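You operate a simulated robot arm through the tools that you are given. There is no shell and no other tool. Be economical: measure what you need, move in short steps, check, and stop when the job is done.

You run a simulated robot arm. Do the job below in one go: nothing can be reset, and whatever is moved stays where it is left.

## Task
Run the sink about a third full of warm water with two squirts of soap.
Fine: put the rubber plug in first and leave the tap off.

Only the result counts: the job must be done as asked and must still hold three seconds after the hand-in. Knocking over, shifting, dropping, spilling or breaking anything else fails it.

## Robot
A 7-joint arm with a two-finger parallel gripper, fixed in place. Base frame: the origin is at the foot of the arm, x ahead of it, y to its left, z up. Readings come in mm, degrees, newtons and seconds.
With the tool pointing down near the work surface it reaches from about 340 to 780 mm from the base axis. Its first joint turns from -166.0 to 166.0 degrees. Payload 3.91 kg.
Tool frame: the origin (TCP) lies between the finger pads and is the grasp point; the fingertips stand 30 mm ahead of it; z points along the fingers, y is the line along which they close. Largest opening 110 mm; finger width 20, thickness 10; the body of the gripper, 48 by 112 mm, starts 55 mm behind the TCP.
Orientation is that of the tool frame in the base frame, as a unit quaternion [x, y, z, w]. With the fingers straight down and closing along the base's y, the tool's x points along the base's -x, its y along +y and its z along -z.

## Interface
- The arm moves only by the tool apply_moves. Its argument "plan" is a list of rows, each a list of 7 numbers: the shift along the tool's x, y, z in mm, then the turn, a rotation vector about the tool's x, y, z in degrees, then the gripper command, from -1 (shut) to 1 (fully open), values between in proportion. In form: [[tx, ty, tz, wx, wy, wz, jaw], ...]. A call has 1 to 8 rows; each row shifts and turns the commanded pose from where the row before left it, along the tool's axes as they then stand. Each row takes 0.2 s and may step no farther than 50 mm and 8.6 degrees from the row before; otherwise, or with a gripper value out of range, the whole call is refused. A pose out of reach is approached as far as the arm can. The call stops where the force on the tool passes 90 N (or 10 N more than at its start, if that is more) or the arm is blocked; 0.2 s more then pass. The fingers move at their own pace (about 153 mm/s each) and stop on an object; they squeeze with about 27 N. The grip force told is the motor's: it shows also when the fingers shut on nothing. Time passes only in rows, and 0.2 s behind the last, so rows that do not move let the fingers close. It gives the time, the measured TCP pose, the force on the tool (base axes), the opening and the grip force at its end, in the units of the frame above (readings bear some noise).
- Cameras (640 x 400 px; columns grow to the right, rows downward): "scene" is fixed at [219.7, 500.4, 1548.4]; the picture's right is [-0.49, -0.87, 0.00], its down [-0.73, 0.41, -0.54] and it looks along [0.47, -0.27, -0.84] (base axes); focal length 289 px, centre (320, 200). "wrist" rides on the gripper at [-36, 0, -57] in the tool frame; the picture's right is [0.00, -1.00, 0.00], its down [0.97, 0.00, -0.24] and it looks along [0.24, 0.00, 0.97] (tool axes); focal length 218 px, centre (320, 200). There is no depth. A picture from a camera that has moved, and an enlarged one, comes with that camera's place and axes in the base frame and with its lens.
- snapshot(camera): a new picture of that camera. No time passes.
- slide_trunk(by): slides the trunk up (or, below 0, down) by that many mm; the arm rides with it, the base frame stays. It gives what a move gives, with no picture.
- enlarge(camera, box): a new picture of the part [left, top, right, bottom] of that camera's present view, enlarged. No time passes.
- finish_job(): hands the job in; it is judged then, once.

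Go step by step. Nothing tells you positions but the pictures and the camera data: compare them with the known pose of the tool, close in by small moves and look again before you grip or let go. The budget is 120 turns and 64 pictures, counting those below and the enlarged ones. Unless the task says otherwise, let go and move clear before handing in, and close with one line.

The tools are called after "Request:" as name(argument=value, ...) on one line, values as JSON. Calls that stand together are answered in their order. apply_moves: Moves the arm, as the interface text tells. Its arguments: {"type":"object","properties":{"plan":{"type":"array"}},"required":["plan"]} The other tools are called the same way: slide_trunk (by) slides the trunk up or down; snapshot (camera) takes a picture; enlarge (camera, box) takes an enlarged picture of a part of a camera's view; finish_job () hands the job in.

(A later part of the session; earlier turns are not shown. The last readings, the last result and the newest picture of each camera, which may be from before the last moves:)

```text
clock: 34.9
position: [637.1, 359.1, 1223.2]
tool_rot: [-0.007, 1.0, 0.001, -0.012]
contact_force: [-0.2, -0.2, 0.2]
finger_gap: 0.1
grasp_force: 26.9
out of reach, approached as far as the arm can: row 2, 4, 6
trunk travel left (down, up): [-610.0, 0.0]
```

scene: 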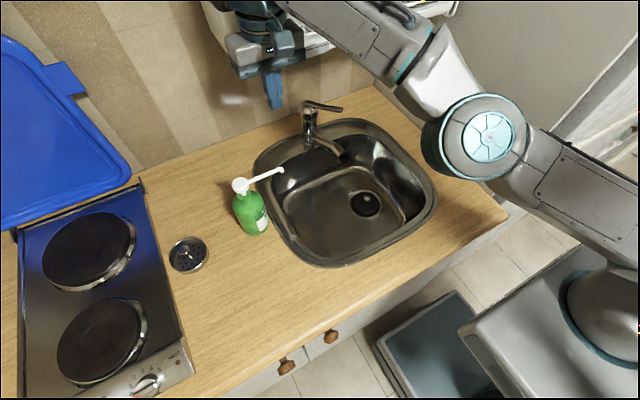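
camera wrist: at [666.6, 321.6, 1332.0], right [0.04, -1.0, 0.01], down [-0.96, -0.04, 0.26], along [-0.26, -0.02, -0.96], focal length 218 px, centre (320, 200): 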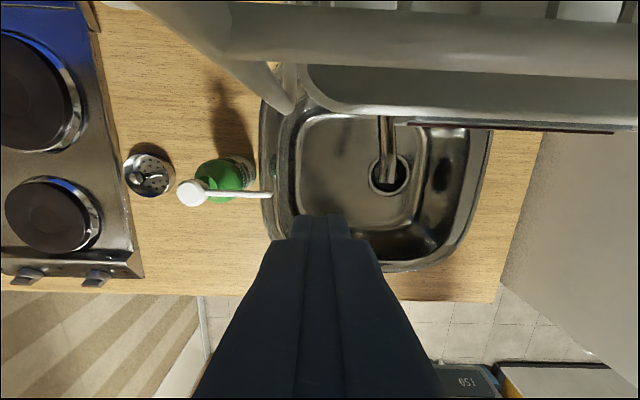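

Request:
apply_moves(plan=[[0, 0, 0, 0, 0, 8, -1], [0, 0, 0, 0, 0, 8, -1], [5, -2, 5, 0, 0, 0, -1], [5, -2, 5, 0, 0, 0, -1]])

Request:
apply_moves(plan=[[0, 0, 0, 0, -6, 0, -1], [0, 0, 0, 0, -6, 0, -1]])

```text
clock: 35.9
position: [634.5, 360.3, 1218.4]
tool_rot: [0.135, 0.991, 0.0, -0.01]
contact_force: [-9.7, -0.2, 4.2]
finger_gap: 0.2
grasp_force: 27.3
out of reach, approached as far as the arm can: row 3, 4
trunk travel left (down, up): [-610.0, 0.0]
```

```text
clock: 36.5
position: [658.0, 378.6, 1227.6]
tool_rot: [0.131, 0.987, -0.013, 0.092]
contact_force: [0.5, -0.7, 0.0]
finger_gap: 0.0
grasp_force: 26.4
out of reach, approached as far as the arm can: row 1, 2
trunk travel left (down, up): [-610.0, 0.0]
```

The arm is fully stretched and stuck near straight. I'll undo the test rotations, then swing away from the rack (to the left, above everything) before lowering to let the elbow bend.

Request:
apply_moves(plan=[[0, 0, 0, 0, 6, 0, -1], [0, 0, 0, 0, 6, 0, -1], [0, 0, 0, 0, 0, -8, -1], [0, 0, 0, 0, 0, -8, -1]])

Request:
apply_moves(plan=[[20, 30, 0, 0, 0, 0, -1], [20, 30, 0, 0, 0, 0, -1]])

```text
clock: 37.5
position: [638.8, 356.9, 1220.1]
tool_rot: [-0.006, 1.0, 0.0, -0.011]
contact_force: [0.2, 0.3, -0.5]
finger_gap: 0.0
grasp_force: 27.4
out of reach, approached as far as the arm can: row 1, 2
trunk travel left (down, up): [-610.0, 0.0]
```

```text
clock: 38.1
position: [598.9, 416.1, 1222.4]
tool_rot: [-0.008, 1.0, 0.003, -0.011]
contact_force: [-0.2, 1.1, -1.0]
finger_gap: 0.0
grasp_force: 27.5
trunk travel left (down, up): [-610.0, 0.0]
```

Tangential motion works. Continuing to the left, away from the rack and bottle.

Request:
apply_moves(plan=[[25, 30, 0, 0, 0, 0, -1], [27, 30, 0, 0, 0, 0, -1], [29, 30, 0, 0, 0, 0, -1], [30, 28, 0, 0, 0, 0, -1], [32, 27, 0, 0, 0, 0, -1]])

```text
clock: 39.3
position: [448.9, 561.5, 1221.9]
tool_rot: [-0.008, 1.0, 0.002, -0.011]
contact_force: [0.4, 0.5, 0.7]
finger_gap: 0.2
grasp_force: 27.2
out of reach, approached as far as the arm can: row 2, 5
trunk travel left (down, up): [-610.0, 0.0]
```

Now lowering here, clear of everything.

Request:
apply_moves(plan=[[0, 0, 25, 0, 0, 0, -1], [0, 0, 25, 0, 0, 0, -1], [0, 0, 25, 0, 0, 0, -1], [0, 0, 25, 0, 0, 0, -1]])

Request:
snapshot(camera="scene")

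```text
clock: 40.3
position: [468.1, 580.3, 1133.1]
tool_rot: [-0.008, 1.0, 0.002, -0.011]
contact_force: [-0.2, -0.1, 0.1]
finger_gap: 0.0
grasp_force: 26.7
out of reach, approached as far as the arm can: row 1, 2, 3, 4
trunk travel left (down, up): [-610.0, 0.0]
```

```text
20 pictures are left
```

scene: 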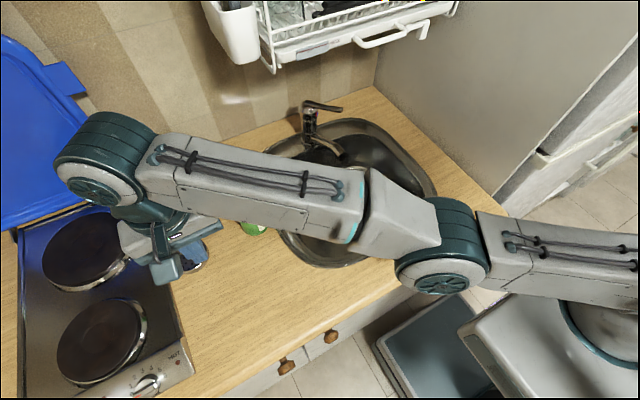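

The rack looks unmoved. Swinging with a slight inward bias had gained some retraction, so I'll repeat that.

Request:
apply_moves(plan=[[33, 14, -5, 0, 0, 0, -1], [33, 14, -5, 0, 0, 0, -1], [35, 10, -5, 0, 0, 0, -1], [35, 8, -5, 0, 0, 0, -1]])

```text
clock: 41.3
position: [339.7, 642.4, 1164.4]
tool_rot: [-0.007, 1.0, 0.003, -0.01]
contact_force: [-0.7, 0.4, 0.3]
finger_gap: 0.2
grasp_force: 26.8
out of reach, approached as far as the arm can: row 1, 2, 3, 4
trunk travel left (down, up): [-610.0, 0.0]
```

Retraction is progressing. Trying upward with inward.

Request:
apply_moves(plan=[[10, -15, -25, 0, 0, 0, -1], [10, -15, -25, 0, 0, 0, -1], [10, -15, -25, 0, 0, 0, -1]])

```text
clock: 42.1
position: [321.9, 617.4, 1249.3]
tool_rot: [-0.008, 1.0, 0.002, -0.01]
contact_force: [0.7, -0.1, 1.1]
finger_gap: 0.0
grasp_force: 26.8
out of reach, approached as far as the arm can: row 1, 2, 3
trunk travel left (down, up): [-610.0, 0.0]
```

Request:
apply_moves(plan=[[20, -40, 0, 0, 0, 0, -1], [20, -40, 0, 0, 0, 0, -1], [20, -40, 0, 0, 0, 0, -1], [20, -40, 0, 0, 0, 0, -1]])

```text
clock: 43.1
position: [307.6, 606.5, 1285.4]
tool_rot: [-0.007, 1.0, 0.003, -0.011]
contact_force: [0.0, -0.1, -1.1]
finger_gap: 0.0
grasp_force: 26.8
out of reach, approached as far as the arm can: row 1, 2, 3, 4
trunk travel left (down, up): [-610.0, 0.0]
```

I think the elbow has flipped below the shoulder–wrist line and the wrist is at its limit. Reversing it: extend outward and downward over clear space so the elbow comes back up.

Request:
apply_moves(plan=[[-9, 18, 40, 0, 0, 0, -1], [-9, 18, 40, 0, 0, 0, -1], [-9, 18, 40, 0, 0, 0, -1], [-9, 18, 40, 0, 0, 0, -1], [-9, 18, 40, 0, 0, 0, -1], [-9, 18, 40, 0, 0, 0, -1]])

Request:
snapshot(camera="scene")

```text
clock: 44.5
position: [340.7, 674.5, 1034.8]
tool_rot: [-0.007, 1.0, 0.003, -0.01]
contact_force: [0.1, 0.9, 0.3]
finger_gap: 0.0
grasp_force: 26.4
out of reach, approached as far as the arm can: row 2, 3, 4, 5, 6
trunk travel left (down, up): [-610.0, 0.0]
```

```text
19 pictures are left
```

scene: 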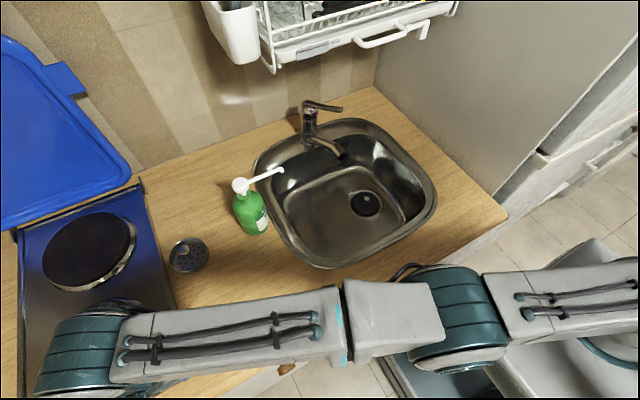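

Request:
apply_moves(plan=[[5, -9, 5, 0, 0, 0, -1], [5, -9, 5, 0, 0, 0, -1], [5, -9, 5, 0, 0, 0, -1]])

```text
clock: 45.3
position: [323.1, 645.8, 1019.8]
tool_rot: [-0.007, 1.0, 0.003, -0.009]
contact_force: [-0.3, -0.2, -0.2]
finger_gap: 0.0
grasp_force: 27.0
trunk travel left (down, up): [-610.0, 0.0]
```

The arm obeys again. Retracting a bit more and checking the elbow side.

Request:
apply_moves(plan=[[14, -28, -5, 0, 0, 0, -1], [14, -28, -5, 0, 0, 0, -1], [14, -28, -5, 0, 0, 0, -1], [0, 0, 0, 0, 0, 0, -1]])

Request:
snapshot(camera="scene")

```text
clock: 46.3
position: [283.6, 562.8, 1036.0]
tool_rot: [-0.006, 1.0, 0.003, -0.01]
contact_force: [0.3, -0.6, 0.0]
finger_gap: 0.0
grasp_force: 27.0
trunk travel left (down, up): [-610.0, 0.0]
```

```text
18 pictures are left
```

scene: 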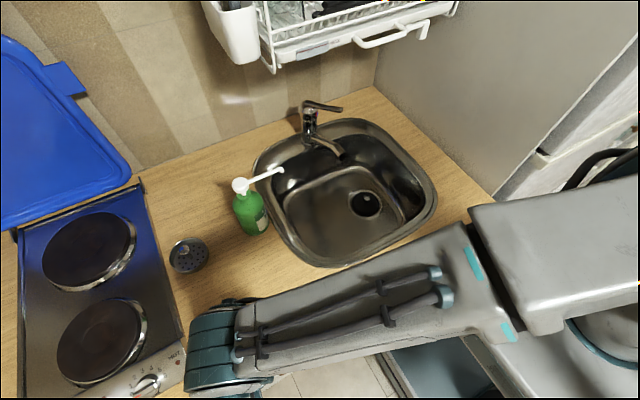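

The elbow is up again and everything's in place. I'll go to a spot in front of the tap and tilt the tool outward to view the lever.

Request:
apply_moves(plan=[[-17, -43, -12, 0, -1, 0.7, -1], [-17, -43, -12, 0, 0, 0, -1], [-17, -43, -12, 0, 0, 0, -1], [-17, -43, -12, 0, 0, 0, -1], [-17, -43, -12, 0, 0, 0, -1], [-17, -43, -12, 0, 0, 0, -1], [-17, -43, -12, 0, 0, 0, -1], [-17, -42, -10, 0, 0, 0, -1]])

Request:
apply_moves(plan=[[0, 0, 0, 0, -8, 0, -1], [0, 0, 0, 0, -8, 0, -1], [0, 0, 0, 0, -8, 0, -1], [0, 0, 0, 0, -8, 0, -1], [0, 0, 0, 0, -8, 0, -1], [0, 0, 0, 0, -8, 0, -1], [0, 0, 0, 0, 0, 0, -1]])

Request:
snapshot(camera="wrist")

```text
clock: 48.1
position: [422.9, 219.0, 1126.1]
tool_rot: [0.0, 1.0, 0.002, -0.002]
contact_force: [0.5, 0.3, -0.3]
finger_gap: 0.0
grasp_force: 26.9
trunk travel left (down, up): [-610.0, 0.0]
```

```text
clock: 49.7
position: [419.3, 220.1, 1126.2]
tool_rot: [0.0, 0.914, 0.002, 0.405]
contact_force: [0.0, -0.6, -0.3]
finger_gap: 0.1
grasp_force: 26.9
trunk travel left (down, up): [-610.0, 0.0]
```

```text
17 pictures are left
camera wrist: at [400.0, 219.3, 1191.9], right [0.0, -1.0, 0.0], down [-0.83, 0.0, -0.56], along [0.56, 0.01, -0.83], focal length 218 px, centre (320, 200)
```

wrist: 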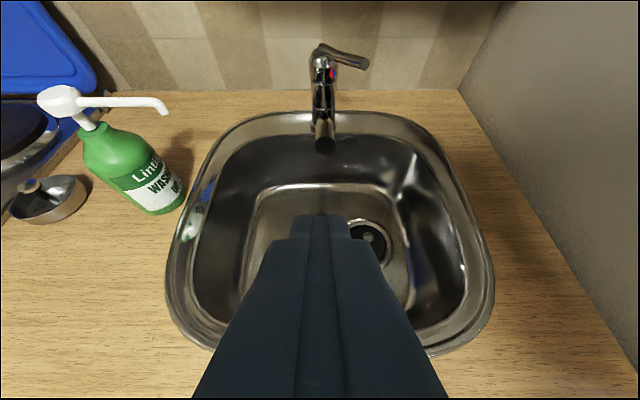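

Request:
enlarge(camera="wrist", box=[280, 25, 400, 165])

Request:
enlarge(camera="scene", box=[290, 90, 360, 170])

```text
2.86 times, centred on (340, 95) of wrist
camera zoom: at [400.0, 219.3, 1191.9], right [0.0, -1.0, 0.0], down [-0.83, 0.0, -0.56], along [0.56, 0.01, -0.83], focal length 624 px, centre (263, 500)
```

zoom: 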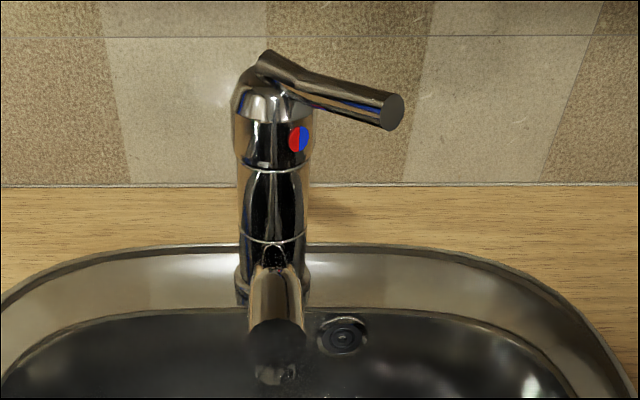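

```text
5.00 times, centred on (325, 130) of scene
camera zoom: at [219.7, 500.4, 1548.4], right [-0.49, -0.87, 0.0], down [-0.73, 0.41, -0.54], along [0.47, -0.27, -0.84], focal length 1446 px, centre (295, 550)
```

zoom: 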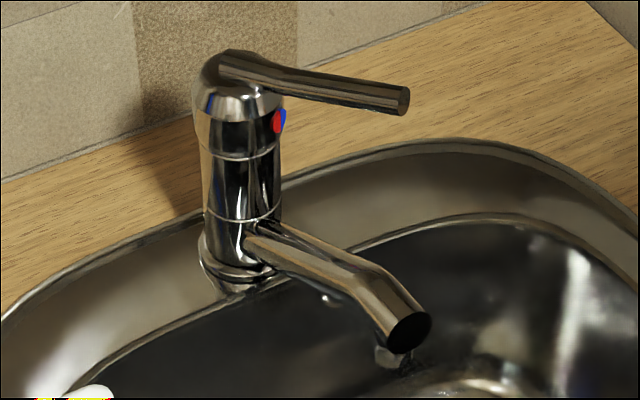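

The lever tip is at about (708, 163, 1056), turned ~38° to the cold (right) side, with its pivot at about (780, 219). I'll straddle the tip with tilted open fingers, swing it to the middle (warm), then grip and lift.

Request:
apply_moves(plan=[[-24.3, -11.4, 37.5, 0, 0, 0, 0.09], [-24.3, -11.4, 37.5, 0, 0, 0, 0.09], [-24.3, -11.4, 37.5, 0, 0, 0, 0.09], [-24.3, -11.4, 37.5, 0, 0, 0, 0.09], [-24.3, -11.4, 37.5, 0, 0, 0, 0.09], [0, 0, 0, 0, 0, 0, 0.09]])

Request:
snapshot(camera="wrist")

```text
clock: 51.1
position: [642.2, 161.2, 1089.3]
tool_rot: [0.0, 0.914, 0.003, 0.405]
contact_force: [-0.6, 0.5, 0.2]
finger_gap: 60.0
grasp_force: 0.0
trunk travel left (down, up): [-610.0, 0.0]
```

```text
14 pictures are left
camera wrist: at [623.1, 161.0, 1155.5], right [0.0, -1.0, 0.0], down [-0.83, 0.0, -0.56], along [0.56, 0.0, -0.83], focal length 218 px, centre (320, 200)
```

wrist: 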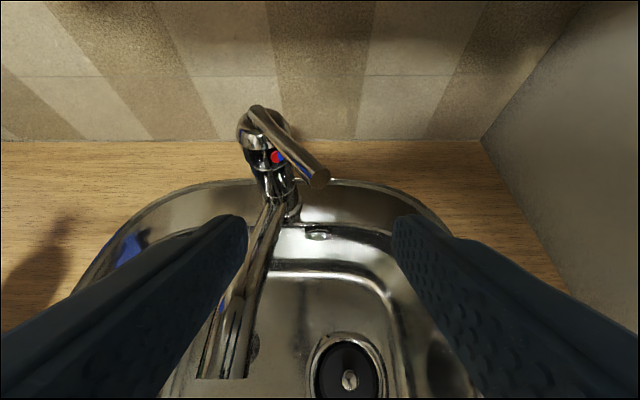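

The tip is exactly where estimated. Moving the fingertips around it.

Request:
apply_moves(plan=[[-9.6, 5, 26.3, 0, 0, 0, 0.09], [-9.6, 0, 26.3, 0, 0, 0, 0.09], [0, 0, 0, 0, 0, 0, 0.09]])

Request:
apply_moves(plan=[[0, 12, 0, 0, 0, 0, 0.09], [0, 10, 0, 0, 0, 0, 0.09], [0, 10, 0, 0, 0, 0, 0.09], [0, 0, 0, 0, 0, 0, 0.09]])

Request:
enlarge(camera="scene", box=[260, 60, 400, 180])

```text
clock: 51.9
position: [693.8, 167.6, 1067.3]
tool_rot: [0.0, 0.914, 0.003, 0.405]
contact_force: [0.4, -0.2, -0.1]
finger_gap: 60.2
grasp_force: 0.2
trunk travel left (down, up): [-610.0, 0.0]
```

```text
clock: 52.9
position: [689.1, 201.2, 1067.5]
tool_rot: [0.001, 0.914, 0.002, 0.405]
contact_force: [-0.2, -0.2, -0.1]
finger_gap: 60.1
grasp_force: 0.1
trunk travel left (down, up): [-610.0, 0.0]
```

```text
3.33 times, centred on (330, 120) of scene
camera zoom: at [219.7, 500.4, 1548.4], right [-0.49, -0.87, 0.0], down [-0.73, 0.41, -0.54], along [0.47, -0.27, -0.84], focal length 964 px, centre (287, 467)
```

zoom: 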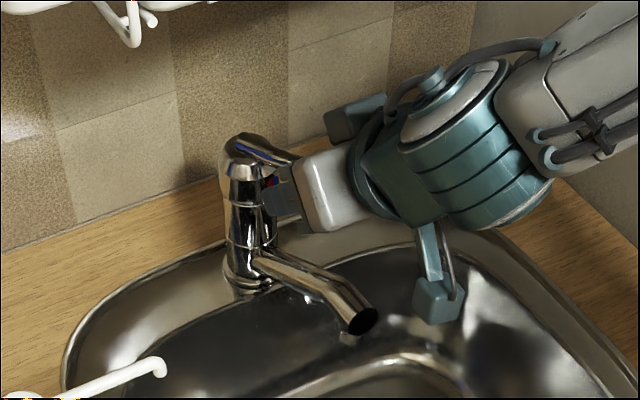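

Light resistance so far. Pushing on towards the middle.

Request:
apply_moves(plan=[[0, 10, 0, 0, 0, 0, 0.09], [0, 10, 0, 0, 0, 0, 0.09], [0, 10, 0, 0, 0, 0, 0.09], [0, 8, 0, 0, 0, 0, 0.09], [0, 0, 0, 0, 0, 0, 0.09]])

Request:
snapshot(camera="wrist")

```text
clock: 54.1
position: [690.9, 238.9, 1072.1]
tool_rot: [0.001, 0.914, 0.003, 0.405]
contact_force: [0.3, 0.1, 1.0]
finger_gap: 60.3
grasp_force: 0.8
trunk travel left (down, up): [-610.0, 0.0]
```

```text
12 pictures are left
camera wrist: at [672.0, 238.4, 1136.3], right [0.0, -1.0, -0.01], down [-0.83, 0.0, -0.56], along [0.56, 0.0, -0.83], focal length 218 px, centre (320, 200)
```

wrist: 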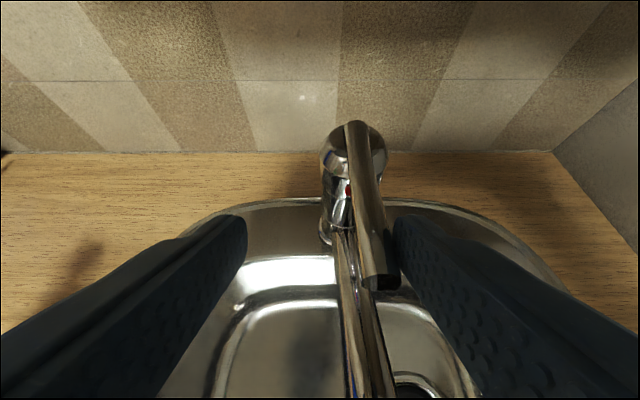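

The lever now sits centred over the spout (warm). I'll centre the fingers on it, go slightly deeper, and grip.

Request:
apply_moves(plan=[[0, -11, 0, 0, 0, 0, 0.09], [0, -10.5, 0, 0, 0, 0, 0.09], [0, 0, 12, 0, 0, 0, 0.09], [0, 0, 0, 0, 0, 0, -1], [0, 0, 0, 0, 0, 0, -1], [0, 0, 0, 0, 0, 0, -1]])

Request:
snapshot(camera="wrist")

```text
clock: 55.5
position: [701.2, 215.7, 1061.0]
tool_rot: [0.002, 0.915, 0.001, 0.404]
contact_force: [0.3, -7.7, -4.8]
finger_gap: 14.4
grasp_force: 44.3
trunk travel left (down, up): [-610.0, 0.0]
```

```text
11 pictures are left
camera wrist: at [682.4, 214.9, 1126.7], right [0.0, -1.0, 0.0], down [-0.83, 0.0, -0.56], along [0.56, 0.0, -0.83], focal length 218 px, centre (320, 200)
```

wrist: 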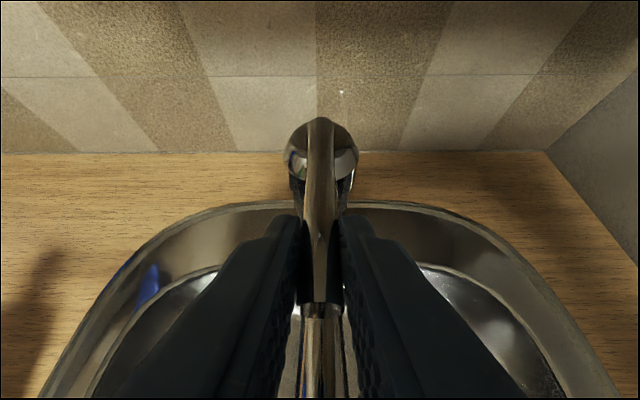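

The lever is gripped and aligned. Lifting gently to open the water.

Request:
apply_moves(plan=[[-3.7, 0, -3.35, 0, 0, 0, -1], [-3.7, 0, -3.35, 0, 0, 0, -1], [-3.7, 0, -3.35, 0, 0, 0, -1], [0, 0, 0, 0, 0, 0, -1]])

Request:
enlarge(camera="scene", box=[240, 90, 450, 280])

```text
clock: 56.5
position: [704.2, 216.4, 1075.5]
tool_rot: [0.0, 0.915, 0.003, 0.404]
contact_force: [11.6, -11.3, -17.0]
finger_gap: 14.8
grasp_force: 44.5
trunk travel left (down, up): [-610.0, 0.0]
```

```text
2.11 times, centred on (345, 185) of scene
camera zoom: at [219.7, 500.4, 1548.4], right [-0.49, -0.87, 0.0], down [-0.73, 0.41, -0.54], along [0.47, -0.27, -0.84], focal length 609 px, centre (267, 232)
```

zoom: 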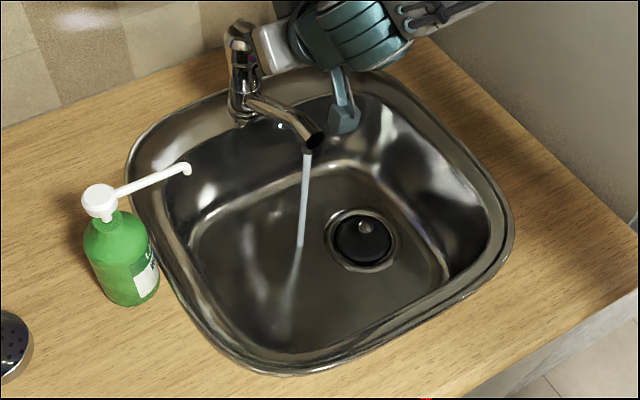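

Water is running from the spout. I'll hold here a few seconds and see how fast it rises.

Request:
apply_moves(plan=[[0, 0, 0, 0, 0, 0, -1], [0, 0, 0, 0, 0, 0, -1], [0, 0, 0, 0, 0, 0, -1], [0, 0, 0, 0, 0, 0, -1], [0, 0, 0, 0, 0, 0, -1], [0, 0, 0, 0, 0, 0, -1], [0, 0, 0, 0, 0, 0, -1], [0, 0, 0, 0, 0, 0, -1]])

Request:
enlarge(camera="scene", box=[240, 90, 450, 280])

```text
clock: 58.3
position: [704.7, 216.2, 1075.1]
tool_rot: [0.001, 0.915, 0.002, 0.404]
contact_force: [16.0, -10.8, -11.6]
finger_gap: 14.7
grasp_force: 44.4
trunk travel left (down, up): [-610.0, 0.0]
```

```text
2.11 times, centred on (345, 185) of scene
camera zoom: at [219.7, 500.4, 1548.4], right [-0.49, -0.87, 0.0], down [-0.73, 0.41, -0.54], along [0.47, -0.27, -0.84], focal length 609 px, centre (267, 232)
```

zoom: 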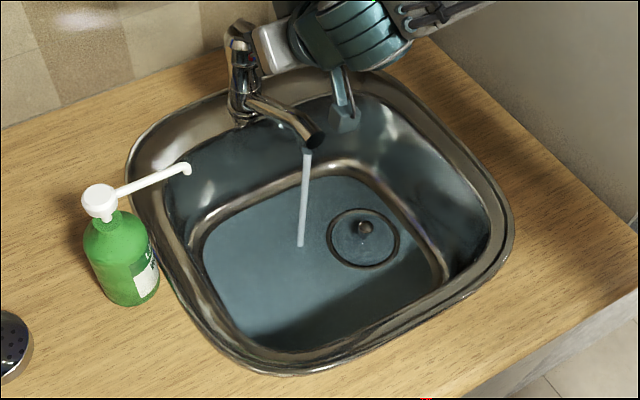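

The level is rising fast (roughly 20 mm deep). I'll hold another 1.4 s or so and check.

Request:
apply_moves(plan=[[0, 0, 0, 0, 0, 0, -1], [0, 0, 0, 0, 0, 0, -1], [0, 0, 0, 0, 0, 0, -1], [0, 0, 0, 0, 0, 0, -1], [0, 0, 0, 0, 0, 0, -1], [0, 0, 0, 0, 0, 0, -1]])

Request:
enlarge(camera="scene", box=[240, 90, 450, 280])

```text
clock: 59.7
position: [705.0, 215.5, 1075.1]
tool_rot: [0.001, 0.914, 0.002, 0.405]
contact_force: [20.4, -11.2, -7.4]
finger_gap: 14.4
grasp_force: 44.6
trunk travel left (down, up): [-610.0, 0.0]
```

```text
2.11 times, centred on (345, 185) of scene
camera zoom: at [219.7, 500.4, 1548.4], right [-0.49, -0.87, 0.0], down [-0.73, 0.41, -0.54], along [0.47, -0.27, -0.84], focal length 609 px, centre (267, 232)
```

zoom: 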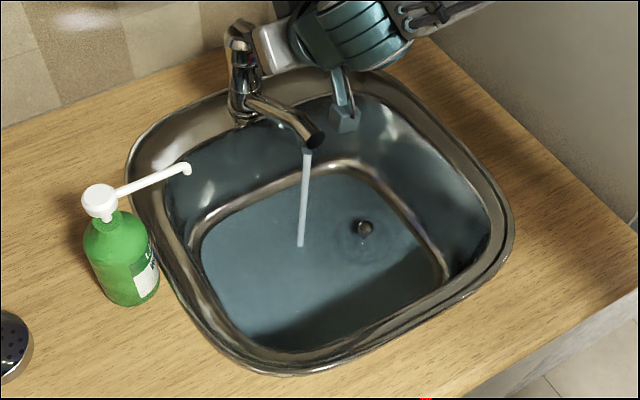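

I'll zoom on the plug's ball as a level gauge (its centre is at z≈779, floor ≈745).

Request:
enlarge(camera="scene", box=[300, 145, 400, 255])

```text
3.64 times, centred on (350, 200) of scene
camera zoom: at [219.7, 500.4, 1548.4], right [-0.49, -0.87, 0.0], down [-0.73, 0.41, -0.54], along [0.47, -0.27, -0.84], focal length 1052 px, centre (211, 200)
```

zoom: 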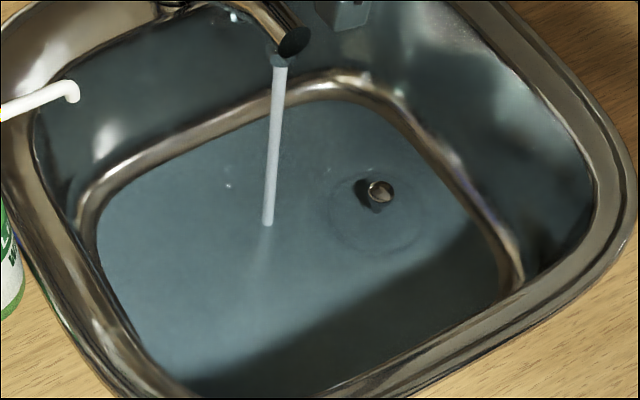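

The ball is about half covered: ~30 mm deep after ~4 s. A third of the ~160 mm depth is ~53 mm, so about 3 s more. I'll run 2.2 s and check.

Request:
apply_moves(plan=[[0, 0, 0, 0, 0, 0, -1], [0, 0, 0, 0, 0, 0, -1], [0, 0, 0, 0, 0, 0, -1], [0, 0, 0, 0, 0, 0, -1], [0, 0, 0, 0, 0, 0, -1], [0, 0, 0, 0, 0, 0, -1], [0, 0, 0, 0, 0, 0, -1], [0, 0, 0, 0, 0, 0, -1]])

Request:
enlarge(camera="scene", box=[260, 130, 430, 270])

```text
clock: 61.5
position: [703.9, 216.7, 1075.5]
tool_rot: [0.002, 0.914, 0.002, 0.405]
contact_force: [22.2, -10.8, -5.4]
finger_gap: 14.4
grasp_force: 45.2
trunk travel left (down, up): [-610.0, 0.0]
```

```text
2.86 times, centred on (345, 200) of scene
camera zoom: at [219.7, 500.4, 1548.4], right [-0.49, -0.87, 0.0], down [-0.73, 0.41, -0.54], along [0.47, -0.27, -0.84], focal length 826 px, centre (249, 200)
```

zoom: 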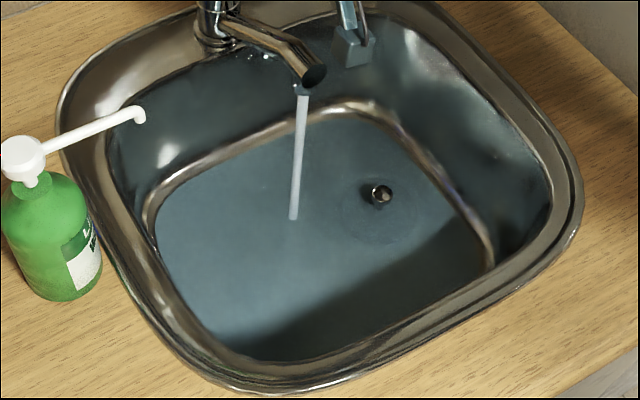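

The ball cap is shrinking; the level is about 785. I'll run until the ball is just covered, checking once more.

Request:
apply_moves(plan=[[0, 0, 0, 0, 0, 0, -1], [0, 0, 0, 0, 0, 0, -1], [0, 0, 0, 0, 0, 0, -1], [0, 0, 0, 0, 0, 0, -1], [0, 0, 0, 0, 0, 0, -1], [0, 0, 0, 0, 0, 0, -1], [0, 0, 0, 0, 0, 0, -1], [0, 0, 0, 0, 0, 0, -1]])

Request:
enlarge(camera="scene", box=[300, 145, 400, 255])

```text
clock: 63.3
position: [703.5, 216.3, 1075.9]
tool_rot: [0.0, 0.915, 0.003, 0.404]
contact_force: [21.7, -11.0, -4.0]
finger_gap: 14.5
grasp_force: 45.0
trunk travel left (down, up): [-610.0, 0.0]
```

```text
3.64 times, centred on (350, 200) of scene
camera zoom: at [219.7, 500.4, 1548.4], right [-0.49, -0.87, 0.0], down [-0.73, 0.41, -0.54], along [0.47, -0.27, -0.84], focal length 1052 px, centre (211, 200)
```

zoom: 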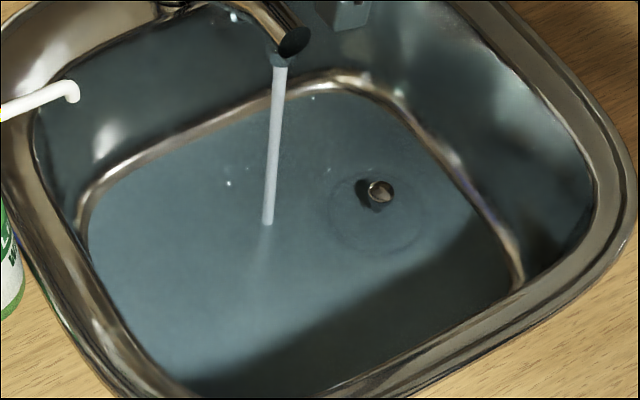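

The rise is actually slow (about 1–2 mm/s). I'll hold another ~5.4 s and check.

Request:
apply_moves(plan=[[0, 0, 0, 0, 0, 0, -1], [0, 0, 0, 0, 0, 0, -1], [0, 0, 0, 0, 0, 0, -1], [0, 0, 0, 0, 0, 0, -1], [0, 0, 0, 0, 0, 0, -1], [0, 0, 0, 0, 0, 0, -1], [0, 0, 0, 0, 0, 0, -1], [0, 0, 0, 0, 0, 0, -1]])

Request:
apply_moves(plan=[[0, 0, 0, 0, 0, 0, -1], [0, 0, 0, 0, 0, 0, -1], [0, 0, 0, 0, 0, 0, -1], [0, 0, 0, 0, 0, 0, -1], [0, 0, 0, 0, 0, 0, -1], [0, 0, 0, 0, 0, 0, -1], [0, 0, 0, 0, 0, 0, -1], [0, 0, 0, 0, 0, 0, -1]])

Request:
apply_moves(plan=[[0, 0, 0, 0, 0, 0, -1], [0, 0, 0, 0, 0, 0, -1], [0, 0, 0, 0, 0, 0, -1], [0, 0, 0, 0, 0, 0, -1], [0, 0, 0, 0, 0, 0, -1], [0, 0, 0, 0, 0, 0, -1], [0, 0, 0, 0, 0, 0, -1], [0, 0, 0, 0, 0, 0, -1]])

Request:
enlarge(camera="scene", box=[300, 145, 400, 255])

```text
clock: 65.1
position: [703.3, 215.6, 1075.6]
tool_rot: [0.0, 0.915, 0.003, 0.404]
contact_force: [20.2, -10.4, -4.5]
finger_gap: 14.6
grasp_force: 45.2
trunk travel left (down, up): [-610.0, 0.0]
```

```text
clock: 66.9
position: [703.0, 215.3, 1075.3]
tool_rot: [0.0, 0.915, 0.003, 0.404]
contact_force: [19.7, -10.9, -5.5]
finger_gap: 14.5
grasp_force: 45.1
trunk travel left (down, up): [-610.0, 0.0]
```

```text
clock: 68.7
position: [704.0, 215.1, 1075.7]
tool_rot: [0.0, 0.914, 0.003, 0.405]
contact_force: [17.1, -11.5, -6.1]
finger_gap: 14.5
grasp_force: 45.2
trunk travel left (down, up): [-610.0, 0.0]
```

```text
3.64 times, centred on (350, 200) of scene
camera zoom: at [219.7, 500.4, 1548.4], right [-0.49, -0.87, 0.0], down [-0.73, 0.41, -0.54], along [0.47, -0.27, -0.84], focal length 1052 px, centre (211, 200)
```

zoom: 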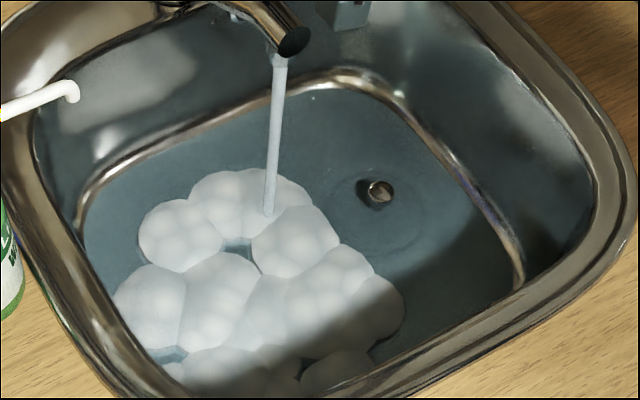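

Foam has formed, so the soap is in. The level is still shallow (around 20 mm); I'll hold another ~7 s and check.

Request:
apply_moves(plan=[[0, 0, 0, 0, 0, 0, -1], [0, 0, 0, 0, 0, 0, -1], [0, 0, 0, 0, 0, 0, -1], [0, 0, 0, 0, 0, 0, -1], [0, 0, 0, 0, 0, 0, -1], [0, 0, 0, 0, 0, 0, -1], [0, 0, 0, 0, 0, 0, -1], [0, 0, 0, 0, 0, 0, -1]])

Request:
apply_moves(plan=[[0, 0, 0, 0, 0, 0, -1], [0, 0, 0, 0, 0, 0, -1], [0, 0, 0, 0, 0, 0, -1], [0, 0, 0, 0, 0, 0, -1], [0, 0, 0, 0, 0, 0, -1], [0, 0, 0, 0, 0, 0, -1], [0, 0, 0, 0, 0, 0, -1], [0, 0, 0, 0, 0, 0, -1]])

Request:
apply_moves(plan=[[0, 0, 0, 0, 0, 0, -1], [0, 0, 0, 0, 0, 0, -1], [0, 0, 0, 0, 0, 0, -1], [0, 0, 0, 0, 0, 0, -1], [0, 0, 0, 0, 0, 0, -1], [0, 0, 0, 0, 0, 0, -1], [0, 0, 0, 0, 0, 0, -1], [0, 0, 0, 0, 0, 0, -1]])

Request:
apply_moves(plan=[[0, 0, 0, 0, 0, 0, -1], [0, 0, 0, 0, 0, 0, -1], [0, 0, 0, 0, 0, 0, -1], [0, 0, 0, 0, 0, 0, -1], [0, 0, 0, 0, 0, 0, -1], [0, 0, 0, 0, 0, 0, -1], [0, 0, 0, 0, 0, 0, -1], [0, 0, 0, 0, 0, 0, -1]])

Request:
enlarge(camera="scene", box=[240, 115, 450, 280])

```text
clock: 70.5
position: [703.6, 216.3, 1075.4]
tool_rot: [0.0, 0.915, 0.003, 0.404]
contact_force: [16.7, -11.1, -8.0]
finger_gap: 14.6
grasp_force: 44.8
trunk travel left (down, up): [-610.0, 0.0]
```

```text
clock: 72.3
position: [703.9, 215.9, 1075.4]
tool_rot: [0.001, 0.915, 0.003, 0.404]
contact_force: [15.0, -11.8, -8.3]
finger_gap: 14.6
grasp_force: 45.0
trunk travel left (down, up): [-610.0, 0.0]
```

```text
clock: 74.1
position: [702.8, 214.7, 1076.0]
tool_rot: [0.0, 0.915, 0.003, 0.404]
contact_force: [14.5, -10.8, -9.7]
finger_gap: 14.6
grasp_force: 45.3
trunk travel left (down, up): [-610.0, 0.0]
```

```text
clock: 75.9
position: [703.7, 216.3, 1075.7]
tool_rot: [0.0, 0.914, 0.004, 0.405]
contact_force: [14.8, -12.0, -9.0]
finger_gap: 14.6
grasp_force: 45.2
trunk travel left (down, up): [-610.0, 0.0]
```

```text
2.42 times, centred on (345, 198) of scene
camera zoom: at [219.7, 500.4, 1548.4], right [-0.49, -0.87, 0.0], down [-0.73, 0.41, -0.54], along [0.47, -0.27, -0.84], focal length 701 px, centre (259, 206)
```

zoom: 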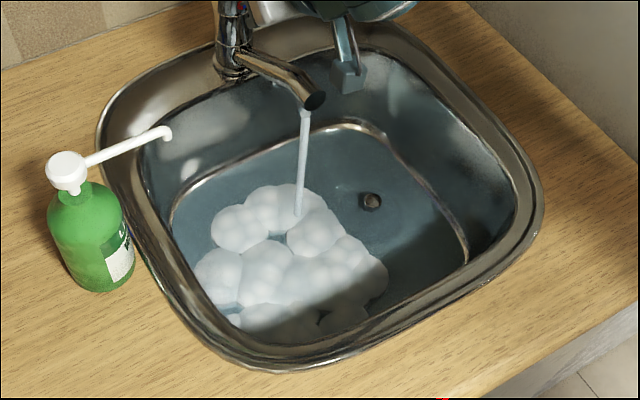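

The level is around 775 (about 27 mm deep), rising ~1.2 mm/s. Holding ~11 s more, then measuring at the same zoom as before.

Request:
apply_moves(plan=[[0, 0, 0, 0, 0, 0, -1], [0, 0, 0, 0, 0, 0, -1], [0, 0, 0, 0, 0, 0, -1], [0, 0, 0, 0, 0, 0, -1], [0, 0, 0, 0, 0, 0, -1], [0, 0, 0, 0, 0, 0, -1], [0, 0, 0, 0, 0, 0, -1], [0, 0, 0, 0, 0, 0, -1]])

Request:
apply_moves(plan=[[0, 0, 0, 0, 0, 0, -1], [0, 0, 0, 0, 0, 0, -1], [0, 0, 0, 0, 0, 0, -1], [0, 0, 0, 0, 0, 0, -1], [0, 0, 0, 0, 0, 0, -1], [0, 0, 0, 0, 0, 0, -1], [0, 0, 0, 0, 0, 0, -1], [0, 0, 0, 0, 0, 0, -1]])

Request:
apply_moves(plan=[[0, 0, 0, 0, 0, 0, -1], [0, 0, 0, 0, 0, 0, -1], [0, 0, 0, 0, 0, 0, -1], [0, 0, 0, 0, 0, 0, -1], [0, 0, 0, 0, 0, 0, -1], [0, 0, 0, 0, 0, 0, -1], [0, 0, 0, 0, 0, 0, -1], [0, 0, 0, 0, 0, 0, -1]])

Request:
apply_moves(plan=[[0, 0, 0, 0, 0, 0, -1], [0, 0, 0, 0, 0, 0, -1], [0, 0, 0, 0, 0, 0, -1], [0, 0, 0, 0, 0, 0, -1], [0, 0, 0, 0, 0, 0, -1], [0, 0, 0, 0, 0, 0, -1], [0, 0, 0, 0, 0, 0, -1], [0, 0, 0, 0, 0, 0, -1]])

Request:
apply_moves(plan=[[0, 0, 0, 0, 0, 0, -1], [0, 0, 0, 0, 0, 0, -1], [0, 0, 0, 0, 0, 0, -1], [0, 0, 0, 0, 0, 0, -1], [0, 0, 0, 0, 0, 0, -1], [0, 0, 0, 0, 0, 0, -1], [0, 0, 0, 0, 0, 0, -1], [0, 0, 0, 0, 0, 0, -1]])

Request:
enlarge(camera="scene", box=[300, 145, 400, 255])

```text
clock: 77.7
position: [703.6, 215.5, 1076.3]
tool_rot: [0.0, 0.915, 0.003, 0.404]
contact_force: [13.3, -11.6, -8.9]
finger_gap: 14.8
grasp_force: 44.4
trunk travel left (down, up): [-610.0, 0.0]
```

```text
clock: 79.5
position: [703.3, 216.2, 1074.6]
tool_rot: [0.0, 0.914, 0.003, 0.405]
contact_force: [14.6, -11.8, -9.3]
finger_gap: 14.6
grasp_force: 44.9
trunk travel left (down, up): [-610.0, 0.0]
```

```text
clock: 81.3
position: [703.0, 217.7, 1076.1]
tool_rot: [0.0, 0.914, 0.003, 0.405]
contact_force: [13.6, -12.1, -8.4]
finger_gap: 14.8
grasp_force: 44.8
trunk travel left (down, up): [-610.0, 0.0]
```

```text
clock: 83.1
position: [704.0, 216.3, 1074.6]
tool_rot: [0.001, 0.915, 0.003, 0.404]
contact_force: [14.4, -11.1, -8.4]
finger_gap: 14.5
grasp_force: 45.3
trunk travel left (down, up): [-610.0, 0.0]
```

```text
clock: 84.9
position: [702.8, 215.0, 1076.1]
tool_rot: [0.001, 0.914, 0.003, 0.405]
contact_force: [13.3, -10.3, -6.3]
finger_gap: 14.5
grasp_force: 44.4
trunk travel left (down, up): [-610.0, 0.0]
```

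```text
3.64 times, centred on (350, 200) of scene
camera zoom: at [219.7, 500.4, 1548.4], right [-0.49, -0.87, 0.0], down [-0.73, 0.41, -0.54], along [0.47, -0.27, -0.84], focal length 1052 px, centre (211, 200)
```

zoom: 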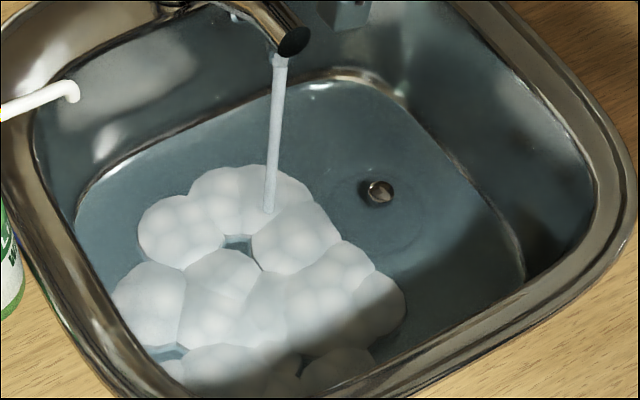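

Comparing pictures at equal zoom, the rise is only ~0.4–0.5 mm/s, with roughly 15 mm now. I'll open the lever a bit more, run ~14 s and measure (2 pictures left).

Request:
apply_moves(plan=[[-3, 0, -2.7, 0, 0, 0, -1], [-3, 0, -2.7, 0, 0, 0, -1], [0, 0, 0, 0, 0, 0, -1], [0, 0, 0, 0, 0, 0, -1], [0, 0, 0, 0, 0, 0, -1], [0, 0, 0, 0, 0, 0, -1], [0, 0, 0, 0, 0, 0, -1], [0, 0, 0, 0, 0, 0, -1]])

Request:
apply_moves(plan=[[0, 0, 0, 0, 0, 0, -1], [0, 0, 0, 0, 0, 0, -1], [0, 0, 0, 0, 0, 0, -1], [0, 0, 0, 0, 0, 0, -1], [0, 0, 0, 0, 0, 0, -1], [0, 0, 0, 0, 0, 0, -1], [0, 0, 0, 0, 0, 0, -1], [0, 0, 0, 0, 0, 0, -1]])

Request:
apply_moves(plan=[[0, 0, 0, 0, 0, 0, -1], [0, 0, 0, 0, 0, 0, -1], [0, 0, 0, 0, 0, 0, -1], [0, 0, 0, 0, 0, 0, -1], [0, 0, 0, 0, 0, 0, -1], [0, 0, 0, 0, 0, 0, -1], [0, 0, 0, 0, 0, 0, -1], [0, 0, 0, 0, 0, 0, -1]])

Request:
apply_moves(plan=[[0, 0, 0, 0, 0, 0, -1], [0, 0, 0, 0, 0, 0, -1], [0, 0, 0, 0, 0, 0, -1], [0, 0, 0, 0, 0, 0, -1], [0, 0, 0, 0, 0, 0, -1], [0, 0, 0, 0, 0, 0, -1], [0, 0, 0, 0, 0, 0, -1], [0, 0, 0, 0, 0, 0, -1]])

Request:
apply_moves(plan=[[0, 0, 0, 0, 0, 0, -1], [0, 0, 0, 0, 0, 0, -1], [0, 0, 0, 0, 0, 0, -1], [0, 0, 0, 0, 0, 0, -1], [0, 0, 0, 0, 0, 0, -1], [0, 0, 0, 0, 0, 0, -1], [0, 0, 0, 0, 0, 0, -1], [0, 0, 0, 0, 0, 0, -1]])

Request:
apply_moves(plan=[[0, 0, 0, 0, 0, 0, -1], [0, 0, 0, 0, 0, 0, -1], [0, 0, 0, 0, 0, 0, -1], [0, 0, 0, 0, 0, 0, -1], [0, 0, 0, 0, 0, 0, -1], [0, 0, 0, 0, 0, 0, -1], [0, 0, 0, 0, 0, 0, -1], [0, 0, 0, 0, 0, 0, -1]])

Request:
apply_moves(plan=[[0, 0, 0, 0, 0, 0, -1], [0, 0, 0, 0, 0, 0, -1], [0, 0, 0, 0, 0, 0, -1], [0, 0, 0, 0, 0, 0, -1], [0, 0, 0, 0, 0, 0, -1], [0, 0, 0, 0, 0, 0, -1], [0, 0, 0, 0, 0, 0, -1], [0, 0, 0, 0, 0, 0, -1]])

Request:
enlarge(camera="scene", box=[300, 145, 400, 255])

```text
clock: 86.7
position: [703.1, 215.4, 1082.1]
tool_rot: [0.0, 0.915, 0.003, 0.404]
contact_force: [8.5, -10.4, -16.6]
finger_gap: 14.7
grasp_force: 45.3
trunk travel left (down, up): [-610.0, 0.0]
```

```text
clock: 88.5
position: [703.3, 215.9, 1083.4]
tool_rot: [0.001, 0.914, 0.002, 0.405]
contact_force: [10.3, -9.8, -15.1]
finger_gap: 14.6
grasp_force: 44.9
trunk travel left (down, up): [-610.0, 0.0]
```

```text
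clock: 90.3
position: [704.4, 216.1, 1082.3]
tool_rot: [0.002, 0.915, 0.001, 0.404]
contact_force: [11.3, -9.5, -11.1]
finger_gap: 14.4
grasp_force: 44.8
trunk travel left (down, up): [-610.0, 0.0]
```

```text
clock: 92.1
position: [704.6, 215.0, 1082.7]
tool_rot: [0.001, 0.915, 0.002, 0.404]
contact_force: [13.5, -8.5, -8.4]
finger_gap: 14.1
grasp_force: 44.9
trunk travel left (down, up): [-610.0, 0.0]
```

```text
clock: 93.9
position: [704.5, 215.4, 1082.1]
tool_rot: [0.001, 0.915, 0.002, 0.404]
contact_force: [15.3, -8.7, -7.1]
finger_gap: 14.2
grasp_force: 45.0
trunk travel left (down, up): [-610.0, 0.0]
```

```text
clock: 95.7
position: [704.2, 215.5, 1082.6]
tool_rot: [0.0, 0.915, 0.003, 0.404]
contact_force: [15.2, -9.1, -6.9]
finger_gap: 14.4
grasp_force: 44.7
trunk travel left (down, up): [-610.0, 0.0]
```

```text
clock: 97.5
position: [703.9, 215.5, 1084.0]
tool_rot: [0.0, 0.914, 0.003, 0.405]
contact_force: [15.0, -9.1, -6.1]
finger_gap: 14.4
grasp_force: 45.0
trunk travel left (down, up): [-610.0, 0.0]
```

```text
3.64 times, centred on (350, 200) of scene
camera zoom: at [219.7, 500.4, 1548.4], right [-0.49, -0.87, 0.0], down [-0.73, 0.41, -0.54], along [0.47, -0.27, -0.84], focal length 1052 px, centre (211, 200)
```

zoom: 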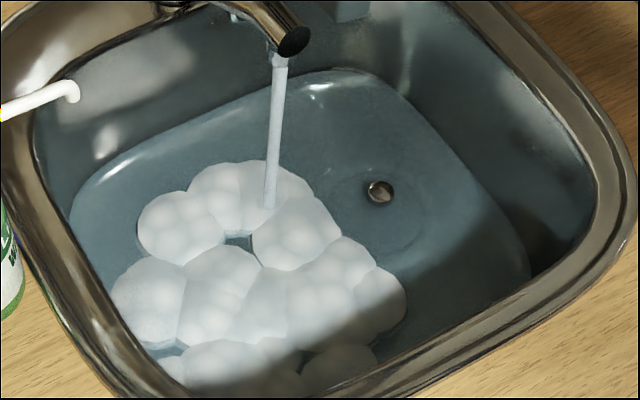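

The fillet at the floor is now submerged; the depth is about 22 mm, rising ~0.6 mm/s. A third (~53–55 mm) needs roughly 50 s more, so I'll hold in two long stretches and keep the last picture for the check.

Request:
apply_moves(plan=[[0, 0, 0, 0, 0, 0, -1], [0, 0, 0, 0, 0, 0, -1], [0, 0, 0, 0, 0, 0, -1], [0, 0, 0, 0, 0, 0, -1], [0, 0, 0, 0, 0, 0, -1], [0, 0, 0, 0, 0, 0, -1], [0, 0, 0, 0, 0, 0, -1], [0, 0, 0, 0, 0, 0, -1]])

Request:
apply_moves(plan=[[0, 0, 0, 0, 0, 0, -1], [0, 0, 0, 0, 0, 0, -1], [0, 0, 0, 0, 0, 0, -1], [0, 0, 0, 0, 0, 0, -1], [0, 0, 0, 0, 0, 0, -1], [0, 0, 0, 0, 0, 0, -1], [0, 0, 0, 0, 0, 0, -1], [0, 0, 0, 0, 0, 0, -1]])

Request:
apply_moves(plan=[[0, 0, 0, 0, 0, 0, -1], [0, 0, 0, 0, 0, 0, -1], [0, 0, 0, 0, 0, 0, -1], [0, 0, 0, 0, 0, 0, -1], [0, 0, 0, 0, 0, 0, -1], [0, 0, 0, 0, 0, 0, -1], [0, 0, 0, 0, 0, 0, -1], [0, 0, 0, 0, 0, 0, -1]])

Request:
apply_moves(plan=[[0, 0, 0, 0, 0, 0, -1], [0, 0, 0, 0, 0, 0, -1], [0, 0, 0, 0, 0, 0, -1], [0, 0, 0, 0, 0, 0, -1], [0, 0, 0, 0, 0, 0, -1], [0, 0, 0, 0, 0, 0, -1], [0, 0, 0, 0, 0, 0, -1], [0, 0, 0, 0, 0, 0, -1]])

Request:
apply_moves(plan=[[0, 0, 0, 0, 0, 0, -1], [0, 0, 0, 0, 0, 0, -1], [0, 0, 0, 0, 0, 0, -1], [0, 0, 0, 0, 0, 0, -1], [0, 0, 0, 0, 0, 0, -1], [0, 0, 0, 0, 0, 0, -1], [0, 0, 0, 0, 0, 0, -1], [0, 0, 0, 0, 0, 0, -1]])

Request:
apply_moves(plan=[[0, 0, 0, 0, 0, 0, -1], [0, 0, 0, 0, 0, 0, -1], [0, 0, 0, 0, 0, 0, -1], [0, 0, 0, 0, 0, 0, -1], [0, 0, 0, 0, 0, 0, -1], [0, 0, 0, 0, 0, 0, -1], [0, 0, 0, 0, 0, 0, -1], [0, 0, 0, 0, 0, 0, -1]])

Request:
apply_moves(plan=[[0, 0, 0, 0, 0, 0, -1], [0, 0, 0, 0, 0, 0, -1], [0, 0, 0, 0, 0, 0, -1], [0, 0, 0, 0, 0, 0, -1], [0, 0, 0, 0, 0, 0, -1], [0, 0, 0, 0, 0, 0, -1], [0, 0, 0, 0, 0, 0, -1], [0, 0, 0, 0, 0, 0, -1]])

Request:
apply_moves(plan=[[0, 0, 0, 0, 0, 0, -1], [0, 0, 0, 0, 0, 0, -1], [0, 0, 0, 0, 0, 0, -1], [0, 0, 0, 0, 0, 0, -1], [0, 0, 0, 0, 0, 0, -1], [0, 0, 0, 0, 0, 0, -1], [0, 0, 0, 0, 0, 0, -1], [0, 0, 0, 0, 0, 0, -1]])

Request:
apply_moves(plan=[[0, 0, 0, 0, 0, 0, -1], [0, 0, 0, 0, 0, 0, -1], [0, 0, 0, 0, 0, 0, -1], [0, 0, 0, 0, 0, 0, -1], [0, 0, 0, 0, 0, 0, -1], [0, 0, 0, 0, 0, 0, -1], [0, 0, 0, 0, 0, 0, -1], [0, 0, 0, 0, 0, 0, -1]])

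Request:
apply_moves(plan=[[0, 0, 0, 0, 0, 0, -1], [0, 0, 0, 0, 0, 0, -1], [0, 0, 0, 0, 0, 0, -1], [0, 0, 0, 0, 0, 0, -1], [0, 0, 0, 0, 0, 0, -1], [0, 0, 0, 0, 0, 0, -1], [0, 0, 0, 0, 0, 0, -1], [0, 0, 0, 0, 0, 0, -1]])

Request:
apply_moves(plan=[[0, 0, 0, 0, 0, 0, -1], [0, 0, 0, 0, 0, 0, -1], [0, 0, 0, 0, 0, 0, -1], [0, 0, 0, 0, 0, 0, -1], [0, 0, 0, 0, 0, 0, -1], [0, 0, 0, 0, 0, 0, -1], [0, 0, 0, 0, 0, 0, -1], [0, 0, 0, 0, 0, 0, -1]])

Request:
apply_moves(plan=[[0, 0, 0, 0, 0, 0, -1], [0, 0, 0, 0, 0, 0, -1], [0, 0, 0, 0, 0, 0, -1], [0, 0, 0, 0, 0, 0, -1], [0, 0, 0, 0, 0, 0, -1], [0, 0, 0, 0, 0, 0, -1], [0, 0, 0, 0, 0, 0, -1], [0, 0, 0, 0, 0, 0, -1]])

```text
clock: 99.3
position: [703.7, 215.6, 1081.9]
tool_rot: [0.0, 0.915, 0.003, 0.405]
contact_force: [14.0, -8.9, -6.5]
finger_gap: 14.5
grasp_force: 44.6
trunk travel left (down, up): [-610.0, 0.0]
```

```text
clock: 101.1
position: [704.9, 216.2, 1082.6]
tool_rot: [0.0, 0.915, 0.003, 0.404]
contact_force: [14.5, -8.5, -6.8]
finger_gap: 14.3
grasp_force: 45.2
trunk travel left (down, up): [-610.0, 0.0]
```

```text
clock: 102.9
position: [704.2, 216.4, 1083.1]
tool_rot: [0.001, 0.914, 0.003, 0.405]
contact_force: [14.0, -9.3, -6.8]
finger_gap: 14.3
grasp_force: 45.0
trunk travel left (down, up): [-610.0, 0.0]
```

```text
clock: 104.7
position: [704.3, 215.9, 1082.6]
tool_rot: [0.001, 0.914, 0.001, 0.405]
contact_force: [12.1, -8.8, -7.5]
finger_gap: 14.2
grasp_force: 45.2
trunk travel left (down, up): [-610.0, 0.0]
```

```text
clock: 106.5
position: [704.5, 215.4, 1084.2]
tool_rot: [0.0, 0.915, 0.004, 0.404]
contact_force: [12.1, -9.1, -7.2]
finger_gap: 14.6
grasp_force: 45.1
trunk travel left (down, up): [-610.0, 0.0]
```

```text
clock: 108.3
position: [702.8, 216.1, 1083.9]
tool_rot: [0.001, 0.915, 0.003, 0.404]
contact_force: [12.5, -9.2, -6.1]
finger_gap: 14.6
grasp_force: 45.0
trunk travel left (down, up): [-610.0, 0.0]
```

```text
clock: 110.1
position: [703.8, 215.3, 1084.0]
tool_rot: [0.0, 0.915, 0.003, 0.404]
contact_force: [10.3, -9.3, -8.1]
finger_gap: 14.5
grasp_force: 44.5
trunk travel left (down, up): [-610.0, 0.0]
```

```text
clock: 111.9
position: [703.6, 215.6, 1083.0]
tool_rot: [0.001, 0.915, 0.002, 0.404]
contact_force: [11.3, -8.6, -6.6]
finger_gap: 14.6
grasp_force: 44.5
trunk travel left (down, up): [-610.0, 0.0]
```

```text
clock: 113.7
position: [703.1, 214.8, 1082.1]
tool_rot: [0.0, 0.914, 0.004, 0.405]
contact_force: [11.4, -9.1, -6.5]
finger_gap: 14.3
grasp_force: 45.0
trunk travel left (down, up): [-610.0, 0.0]
```

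```text
clock: 115.5
position: [704.0, 215.7, 1082.9]
tool_rot: [0.001, 0.914, 0.002, 0.405]
contact_force: [10.1, -9.3, -6.1]
finger_gap: 14.5
grasp_force: 45.4
trunk travel left (down, up): [-610.0, 0.0]
```

```text
clock: 117.3
position: [703.5, 215.3, 1082.7]
tool_rot: [0.001, 0.915, 0.002, 0.404]
contact_force: [11.0, -8.3, -7.5]
finger_gap: 14.6
grasp_force: 44.6
trunk travel left (down, up): [-610.0, 0.0]
```

```text
clock: 119.1
position: [703.3, 214.5, 1083.4]
tool_rot: [0.001, 0.915, 0.003, 0.404]
contact_force: [10.7, -9.5, -6.2]
finger_gap: 14.6
grasp_force: 45.0
trunk travel left (down, up): [-610.0, 0.0]
```

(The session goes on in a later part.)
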